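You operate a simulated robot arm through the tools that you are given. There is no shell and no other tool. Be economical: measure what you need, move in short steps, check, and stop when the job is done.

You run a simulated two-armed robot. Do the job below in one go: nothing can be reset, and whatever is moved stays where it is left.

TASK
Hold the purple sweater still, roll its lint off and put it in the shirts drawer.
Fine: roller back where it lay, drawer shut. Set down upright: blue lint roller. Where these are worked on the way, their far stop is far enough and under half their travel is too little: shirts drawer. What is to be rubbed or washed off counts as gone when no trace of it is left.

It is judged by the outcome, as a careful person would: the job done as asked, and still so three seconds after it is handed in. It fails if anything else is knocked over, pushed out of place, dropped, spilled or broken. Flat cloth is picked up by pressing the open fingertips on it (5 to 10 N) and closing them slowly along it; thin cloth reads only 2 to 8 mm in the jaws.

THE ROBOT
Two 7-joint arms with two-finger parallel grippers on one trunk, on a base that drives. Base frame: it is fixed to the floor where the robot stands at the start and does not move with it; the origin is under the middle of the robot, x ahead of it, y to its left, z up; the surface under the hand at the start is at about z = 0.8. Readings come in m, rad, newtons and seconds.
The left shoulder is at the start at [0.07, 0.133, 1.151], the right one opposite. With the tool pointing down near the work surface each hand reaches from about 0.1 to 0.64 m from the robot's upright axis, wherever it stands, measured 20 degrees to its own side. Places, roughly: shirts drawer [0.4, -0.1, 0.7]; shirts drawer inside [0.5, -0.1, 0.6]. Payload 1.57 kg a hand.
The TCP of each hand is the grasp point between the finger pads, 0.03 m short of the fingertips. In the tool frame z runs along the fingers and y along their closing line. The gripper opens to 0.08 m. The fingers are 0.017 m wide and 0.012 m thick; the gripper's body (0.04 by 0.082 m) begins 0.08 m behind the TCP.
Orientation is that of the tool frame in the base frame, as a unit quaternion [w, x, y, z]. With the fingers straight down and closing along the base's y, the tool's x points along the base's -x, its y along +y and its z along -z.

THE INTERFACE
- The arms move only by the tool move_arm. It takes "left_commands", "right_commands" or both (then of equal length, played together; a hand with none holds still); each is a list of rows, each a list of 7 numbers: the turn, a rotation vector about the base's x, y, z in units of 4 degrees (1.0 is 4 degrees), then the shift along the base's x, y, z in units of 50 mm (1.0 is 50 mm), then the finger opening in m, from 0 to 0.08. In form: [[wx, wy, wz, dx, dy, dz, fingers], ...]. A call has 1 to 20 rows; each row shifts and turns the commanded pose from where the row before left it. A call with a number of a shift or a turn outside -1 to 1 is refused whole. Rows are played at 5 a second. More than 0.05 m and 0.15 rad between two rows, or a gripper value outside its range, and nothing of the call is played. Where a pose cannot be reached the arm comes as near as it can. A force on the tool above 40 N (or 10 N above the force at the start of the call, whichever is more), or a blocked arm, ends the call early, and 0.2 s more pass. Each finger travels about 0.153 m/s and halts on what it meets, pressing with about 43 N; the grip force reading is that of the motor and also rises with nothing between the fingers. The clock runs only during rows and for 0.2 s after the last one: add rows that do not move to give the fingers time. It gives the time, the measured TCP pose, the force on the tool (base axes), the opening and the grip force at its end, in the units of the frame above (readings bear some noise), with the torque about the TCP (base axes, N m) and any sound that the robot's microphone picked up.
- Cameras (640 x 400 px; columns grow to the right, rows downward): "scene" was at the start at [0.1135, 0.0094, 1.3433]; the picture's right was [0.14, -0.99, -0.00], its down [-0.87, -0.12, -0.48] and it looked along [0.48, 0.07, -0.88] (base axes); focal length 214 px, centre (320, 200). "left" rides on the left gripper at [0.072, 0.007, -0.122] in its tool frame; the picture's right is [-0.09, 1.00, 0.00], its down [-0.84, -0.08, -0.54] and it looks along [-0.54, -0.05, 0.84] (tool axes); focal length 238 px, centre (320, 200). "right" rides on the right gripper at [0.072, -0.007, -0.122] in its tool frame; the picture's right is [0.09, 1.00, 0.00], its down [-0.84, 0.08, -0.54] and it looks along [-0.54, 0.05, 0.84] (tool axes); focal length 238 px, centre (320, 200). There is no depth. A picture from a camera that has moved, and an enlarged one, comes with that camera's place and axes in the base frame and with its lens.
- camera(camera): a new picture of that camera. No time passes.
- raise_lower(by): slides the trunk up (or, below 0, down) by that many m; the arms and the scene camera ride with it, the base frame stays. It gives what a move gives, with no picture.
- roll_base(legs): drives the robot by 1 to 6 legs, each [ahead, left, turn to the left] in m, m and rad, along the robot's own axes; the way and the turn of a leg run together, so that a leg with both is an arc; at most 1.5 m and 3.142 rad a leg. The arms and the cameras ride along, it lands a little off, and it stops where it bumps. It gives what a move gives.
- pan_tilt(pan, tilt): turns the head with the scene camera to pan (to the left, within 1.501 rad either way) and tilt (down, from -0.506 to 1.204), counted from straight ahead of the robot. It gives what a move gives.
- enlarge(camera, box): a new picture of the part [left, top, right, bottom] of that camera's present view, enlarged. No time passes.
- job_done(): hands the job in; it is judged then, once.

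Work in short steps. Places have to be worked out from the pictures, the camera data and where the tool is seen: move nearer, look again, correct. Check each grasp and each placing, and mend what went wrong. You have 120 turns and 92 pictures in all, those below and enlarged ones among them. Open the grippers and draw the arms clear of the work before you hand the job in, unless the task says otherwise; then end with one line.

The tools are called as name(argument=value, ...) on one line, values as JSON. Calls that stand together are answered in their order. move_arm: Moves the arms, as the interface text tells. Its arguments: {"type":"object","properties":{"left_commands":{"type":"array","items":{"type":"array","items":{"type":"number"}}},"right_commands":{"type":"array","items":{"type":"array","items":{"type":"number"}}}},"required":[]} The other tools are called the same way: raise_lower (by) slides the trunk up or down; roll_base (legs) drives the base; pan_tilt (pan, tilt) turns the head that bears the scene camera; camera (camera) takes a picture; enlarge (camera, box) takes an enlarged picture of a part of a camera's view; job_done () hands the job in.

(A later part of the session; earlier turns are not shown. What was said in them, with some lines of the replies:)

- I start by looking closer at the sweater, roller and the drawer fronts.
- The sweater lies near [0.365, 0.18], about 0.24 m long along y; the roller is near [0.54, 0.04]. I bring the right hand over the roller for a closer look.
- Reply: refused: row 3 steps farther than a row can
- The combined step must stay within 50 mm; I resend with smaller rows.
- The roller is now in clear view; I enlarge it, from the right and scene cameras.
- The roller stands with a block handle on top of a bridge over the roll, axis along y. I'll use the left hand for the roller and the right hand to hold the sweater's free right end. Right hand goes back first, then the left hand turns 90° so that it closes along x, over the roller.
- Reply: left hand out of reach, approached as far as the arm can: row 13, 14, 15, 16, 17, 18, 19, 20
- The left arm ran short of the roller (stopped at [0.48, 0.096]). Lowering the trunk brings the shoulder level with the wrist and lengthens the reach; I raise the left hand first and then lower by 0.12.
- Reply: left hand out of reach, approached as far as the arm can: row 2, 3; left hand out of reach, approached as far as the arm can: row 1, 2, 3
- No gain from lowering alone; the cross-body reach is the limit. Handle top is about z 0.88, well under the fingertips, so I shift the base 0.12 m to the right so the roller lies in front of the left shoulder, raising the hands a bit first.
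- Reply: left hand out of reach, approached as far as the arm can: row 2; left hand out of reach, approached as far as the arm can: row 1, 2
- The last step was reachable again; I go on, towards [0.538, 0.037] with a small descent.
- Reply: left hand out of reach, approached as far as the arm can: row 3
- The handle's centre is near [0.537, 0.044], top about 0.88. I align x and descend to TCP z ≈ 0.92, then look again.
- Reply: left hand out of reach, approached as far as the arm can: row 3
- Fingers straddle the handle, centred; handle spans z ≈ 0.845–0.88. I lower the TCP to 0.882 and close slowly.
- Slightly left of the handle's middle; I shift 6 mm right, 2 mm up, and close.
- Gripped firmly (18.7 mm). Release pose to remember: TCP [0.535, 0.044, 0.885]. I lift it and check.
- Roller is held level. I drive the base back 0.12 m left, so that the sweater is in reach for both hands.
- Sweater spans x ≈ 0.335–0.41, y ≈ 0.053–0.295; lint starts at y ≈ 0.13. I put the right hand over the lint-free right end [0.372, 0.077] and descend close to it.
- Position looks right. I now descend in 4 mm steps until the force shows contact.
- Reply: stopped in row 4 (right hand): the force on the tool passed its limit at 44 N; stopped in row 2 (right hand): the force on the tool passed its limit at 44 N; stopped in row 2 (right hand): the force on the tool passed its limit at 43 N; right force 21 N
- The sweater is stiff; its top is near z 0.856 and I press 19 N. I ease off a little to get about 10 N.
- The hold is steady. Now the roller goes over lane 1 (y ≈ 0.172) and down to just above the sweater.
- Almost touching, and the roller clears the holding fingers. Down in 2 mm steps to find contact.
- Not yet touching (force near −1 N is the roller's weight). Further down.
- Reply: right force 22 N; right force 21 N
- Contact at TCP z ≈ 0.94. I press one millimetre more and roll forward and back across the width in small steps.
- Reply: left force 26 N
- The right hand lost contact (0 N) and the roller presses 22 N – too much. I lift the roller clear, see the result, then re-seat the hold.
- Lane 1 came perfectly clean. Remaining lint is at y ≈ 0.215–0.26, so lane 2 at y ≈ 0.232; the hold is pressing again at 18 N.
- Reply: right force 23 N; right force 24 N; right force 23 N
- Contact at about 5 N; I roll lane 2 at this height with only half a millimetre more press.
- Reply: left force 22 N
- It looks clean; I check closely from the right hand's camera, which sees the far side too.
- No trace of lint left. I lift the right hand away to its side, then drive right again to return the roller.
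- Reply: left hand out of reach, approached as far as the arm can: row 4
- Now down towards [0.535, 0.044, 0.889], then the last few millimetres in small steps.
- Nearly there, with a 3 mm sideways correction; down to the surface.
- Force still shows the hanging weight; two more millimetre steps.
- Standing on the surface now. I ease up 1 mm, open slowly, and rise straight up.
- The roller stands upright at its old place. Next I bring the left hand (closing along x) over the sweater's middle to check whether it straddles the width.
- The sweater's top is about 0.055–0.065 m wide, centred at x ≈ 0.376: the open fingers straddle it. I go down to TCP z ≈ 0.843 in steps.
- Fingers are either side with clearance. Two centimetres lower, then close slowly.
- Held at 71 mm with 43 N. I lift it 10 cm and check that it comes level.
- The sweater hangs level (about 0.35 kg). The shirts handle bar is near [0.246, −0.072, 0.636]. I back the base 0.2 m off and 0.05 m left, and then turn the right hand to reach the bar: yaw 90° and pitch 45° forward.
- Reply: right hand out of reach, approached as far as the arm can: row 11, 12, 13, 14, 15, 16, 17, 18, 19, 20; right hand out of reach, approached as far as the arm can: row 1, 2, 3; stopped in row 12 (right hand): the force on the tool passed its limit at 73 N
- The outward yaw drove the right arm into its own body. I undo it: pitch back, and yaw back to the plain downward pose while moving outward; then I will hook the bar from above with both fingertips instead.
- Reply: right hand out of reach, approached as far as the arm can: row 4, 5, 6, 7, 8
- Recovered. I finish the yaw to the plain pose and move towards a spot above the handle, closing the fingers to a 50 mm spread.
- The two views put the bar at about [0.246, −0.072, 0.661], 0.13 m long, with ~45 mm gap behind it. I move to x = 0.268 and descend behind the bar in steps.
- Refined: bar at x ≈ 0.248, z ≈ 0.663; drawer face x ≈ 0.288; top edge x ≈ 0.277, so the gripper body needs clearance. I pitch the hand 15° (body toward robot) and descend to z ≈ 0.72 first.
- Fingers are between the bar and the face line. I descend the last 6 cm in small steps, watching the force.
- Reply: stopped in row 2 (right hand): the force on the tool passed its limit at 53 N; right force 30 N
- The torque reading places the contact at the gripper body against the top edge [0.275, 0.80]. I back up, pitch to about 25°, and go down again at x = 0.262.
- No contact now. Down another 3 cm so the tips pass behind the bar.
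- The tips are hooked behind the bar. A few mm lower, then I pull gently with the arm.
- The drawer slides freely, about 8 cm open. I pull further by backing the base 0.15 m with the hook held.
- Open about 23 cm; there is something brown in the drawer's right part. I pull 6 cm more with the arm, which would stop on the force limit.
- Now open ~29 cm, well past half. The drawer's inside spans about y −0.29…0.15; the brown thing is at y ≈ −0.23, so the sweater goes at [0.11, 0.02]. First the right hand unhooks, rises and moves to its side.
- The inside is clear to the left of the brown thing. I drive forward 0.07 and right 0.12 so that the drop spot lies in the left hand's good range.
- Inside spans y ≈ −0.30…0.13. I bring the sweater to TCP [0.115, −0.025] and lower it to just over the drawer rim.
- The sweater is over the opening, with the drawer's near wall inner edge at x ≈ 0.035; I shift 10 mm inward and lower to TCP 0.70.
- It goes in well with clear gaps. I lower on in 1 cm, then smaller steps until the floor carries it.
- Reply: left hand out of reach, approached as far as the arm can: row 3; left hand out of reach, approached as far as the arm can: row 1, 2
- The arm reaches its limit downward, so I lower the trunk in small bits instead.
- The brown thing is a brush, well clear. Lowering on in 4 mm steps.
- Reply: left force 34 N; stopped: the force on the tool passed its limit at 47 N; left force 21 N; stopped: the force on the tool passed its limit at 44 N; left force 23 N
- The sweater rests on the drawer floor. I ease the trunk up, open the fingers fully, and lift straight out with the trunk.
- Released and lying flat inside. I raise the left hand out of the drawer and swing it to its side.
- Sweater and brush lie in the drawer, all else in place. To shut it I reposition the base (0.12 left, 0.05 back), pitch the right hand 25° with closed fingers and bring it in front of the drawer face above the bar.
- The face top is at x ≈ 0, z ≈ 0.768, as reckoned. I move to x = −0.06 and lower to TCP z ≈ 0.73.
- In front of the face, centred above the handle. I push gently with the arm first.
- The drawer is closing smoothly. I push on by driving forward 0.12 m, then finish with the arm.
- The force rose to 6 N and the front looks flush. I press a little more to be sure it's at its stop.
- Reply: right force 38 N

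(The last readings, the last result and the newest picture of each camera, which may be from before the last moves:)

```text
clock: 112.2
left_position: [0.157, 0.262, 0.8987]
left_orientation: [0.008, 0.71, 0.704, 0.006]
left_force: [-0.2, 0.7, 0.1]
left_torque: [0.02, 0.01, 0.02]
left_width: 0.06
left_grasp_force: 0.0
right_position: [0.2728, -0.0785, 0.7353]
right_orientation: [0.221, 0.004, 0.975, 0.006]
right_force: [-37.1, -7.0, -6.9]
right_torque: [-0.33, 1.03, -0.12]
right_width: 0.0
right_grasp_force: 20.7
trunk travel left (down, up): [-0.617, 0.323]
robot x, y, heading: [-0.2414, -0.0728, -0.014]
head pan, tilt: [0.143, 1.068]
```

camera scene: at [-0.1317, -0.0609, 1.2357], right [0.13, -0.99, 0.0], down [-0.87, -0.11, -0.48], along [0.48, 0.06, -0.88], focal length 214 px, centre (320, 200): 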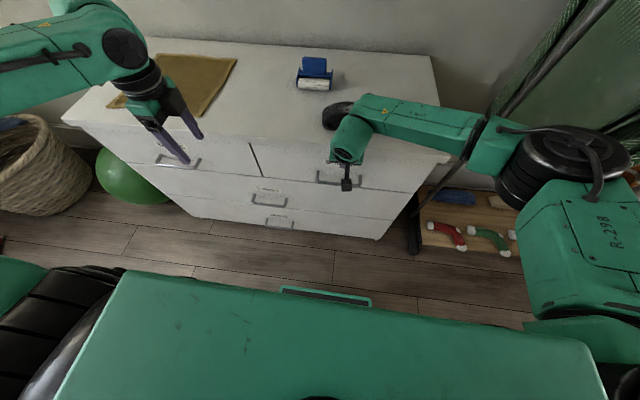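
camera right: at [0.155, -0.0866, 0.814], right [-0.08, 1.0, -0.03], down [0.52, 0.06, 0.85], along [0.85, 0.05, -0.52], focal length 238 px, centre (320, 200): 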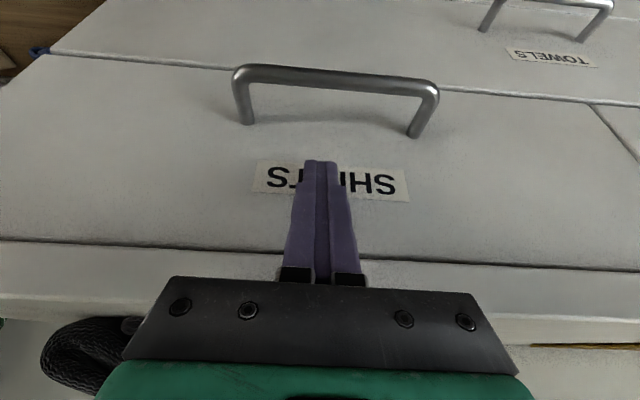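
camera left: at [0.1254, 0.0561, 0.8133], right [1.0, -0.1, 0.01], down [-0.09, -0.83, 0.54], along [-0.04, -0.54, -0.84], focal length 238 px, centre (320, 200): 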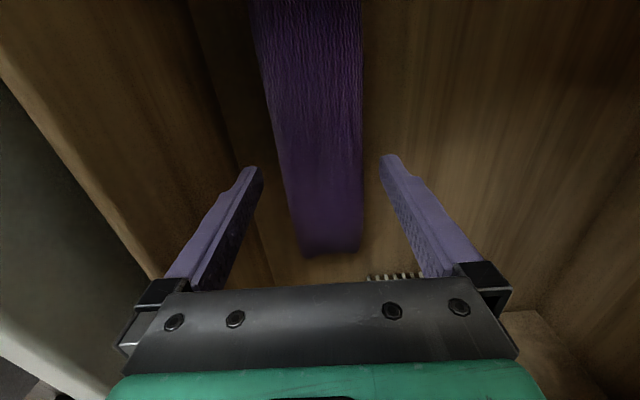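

It is at its stop (37 N, no motion). I back the hand off, raise it and open, then back the base away and look the scene over.

move_arm(right_commands=[[0, 0, 0, -0.3, 0, 0, 0.0], [0, 0, 0, -0.7, 0, 0, 0.0], [0, 0, 0, -0.2, 0, 0.7, 0.02], [0, 0, 0, 0, 0, 0.9, 0.04], [0, 0, 0, 0, 0, 0.9, 0.06], [0, 0, 0, 0, 0, 0.9, 0.06], [0, 0, 0, 0, 0, 0, 0.06]])

roll_base(legs=[[-0.1, 0, 0]])

move_arm(right_commands=[[0, 0, 0, 0, -0.8, 0, 0.06], [0, 0, 0, 0, -0.8, 0, 0.06], [0, 0, 0, 0, -0.8, 0, 0.06], [0, 0, 0, 0, 0, 0, 0.06]])

camera(camera="scene")

enlarge(camera="scene", box=[220, 20, 460, 220])

```text
clock: 113.8
left_position: [0.1622, 0.261, 0.8959]
left_orientation: [0.006, 0.71, 0.704, 0.004]
left_force: [0.6, -0.6, -1.0]
left_torque: [-0.04, -0.02, 0.0]
left_width: 0.0599
left_grasp_force: 0.0
right_position: [0.2194, -0.082, 0.9075]
right_orientation: [0.222, 0.004, 0.975, 0.007]
right_force: [0.0, 0.7, -0.6]
right_torque: [0.03, -0.01, 0.0]
right_width: 0.06
right_grasp_force: 0.0
trunk travel left (down, up): [-0.617, 0.323]
robot x, y, heading: [-0.2422, -0.0654, -0.017]
head pan, tilt: [0.143, 1.068]
```

```text
clock: 115.0
left_position: [0.0606, 0.2653, 0.8951]
left_orientation: [0.006, 0.71, 0.704, 0.004]
left_force: [0.1, -0.7, 0.3]
left_torque: [-0.02, -0.03, 0.03]
left_width: 0.0599
left_grasp_force: 0.1
right_position: [0.119, -0.0782, 0.9075]
right_orientation: [0.223, 0.002, 0.975, 0.007]
right_force: [-0.3, 0.4, 0.4]
right_torque: [0.02, 0.0, -0.01]
right_width: 0.06
right_grasp_force: 0.1
trunk travel left (down, up): [-0.617, 0.323]
robot x, y, heading: [-0.3459, -0.0678, -0.013]
head pan, tilt: [0.143, 1.068]
```

```text
clock: 116.0
left_position: [0.0603, 0.2649, 0.8936]
left_orientation: [0.006, 0.71, 0.704, 0.004]
left_force: [-0.2, -0.3, -0.4]
left_torque: [0.0, 0.01, 0.01]
left_width: 0.0602
left_grasp_force: 0.1
right_position: [0.1182, -0.1956, 0.9052]
right_orientation: [0.223, 0.001, 0.975, 0.007]
right_force: [1.3, 0.1, 0.4]
right_torque: [-0.01, -0.01, 0.01]
right_width: 0.0598
right_grasp_force: 0.0
trunk travel left (down, up): [-0.617, 0.323]
robot x, y, heading: [-0.3453, -0.0704, -0.011]
head pan, tilt: [0.143, 1.068]
```

```text
19 pictures are left
camera scene: at [-0.2318, -0.0584, 1.2355], right [0.13, -0.99, 0.0], down [-0.87, -0.12, -0.48], along [0.48, 0.06, -0.88], focal length 214 px, centre (320, 200)
```

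scene: 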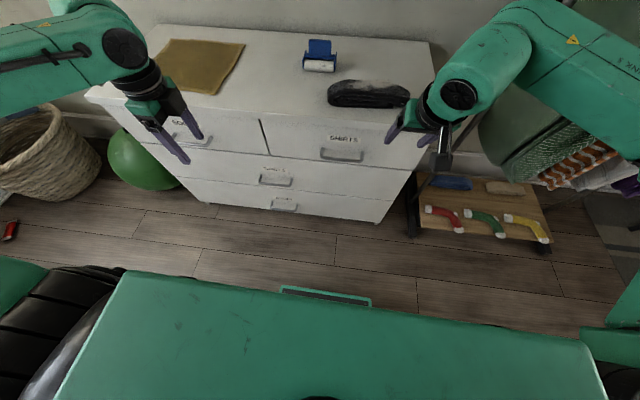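

```text
2.00 times, centred on (340, 120) of scene
camera zoom: at [-0.2318, -0.0584, 1.2355], right [0.13, -0.99, 0.0], down [-0.87, -0.12, -0.48], along [0.48, 0.06, -0.88], focal length 429 px, centre (280, 360)
```

zoom: 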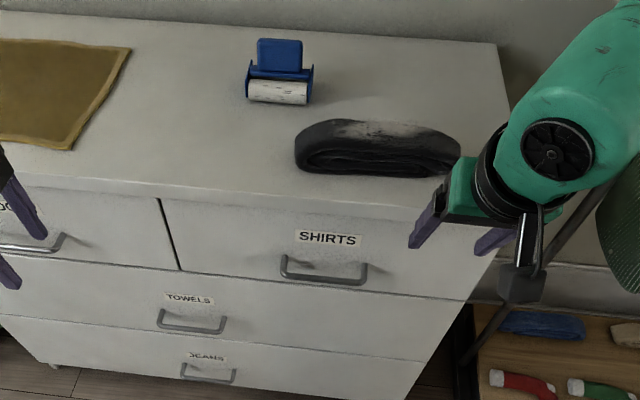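

Drawer shut flush, roller upright at its old spot, black sweater and cloth untouched, hands open and clear. I hand the job in.

job_done()

```text
The job is handed in.
```

The purple sweater has no visible lint left and is in the shirts drawer. The drawer is shut, and the blue roller is standing upright where it was, within a few millimetres.
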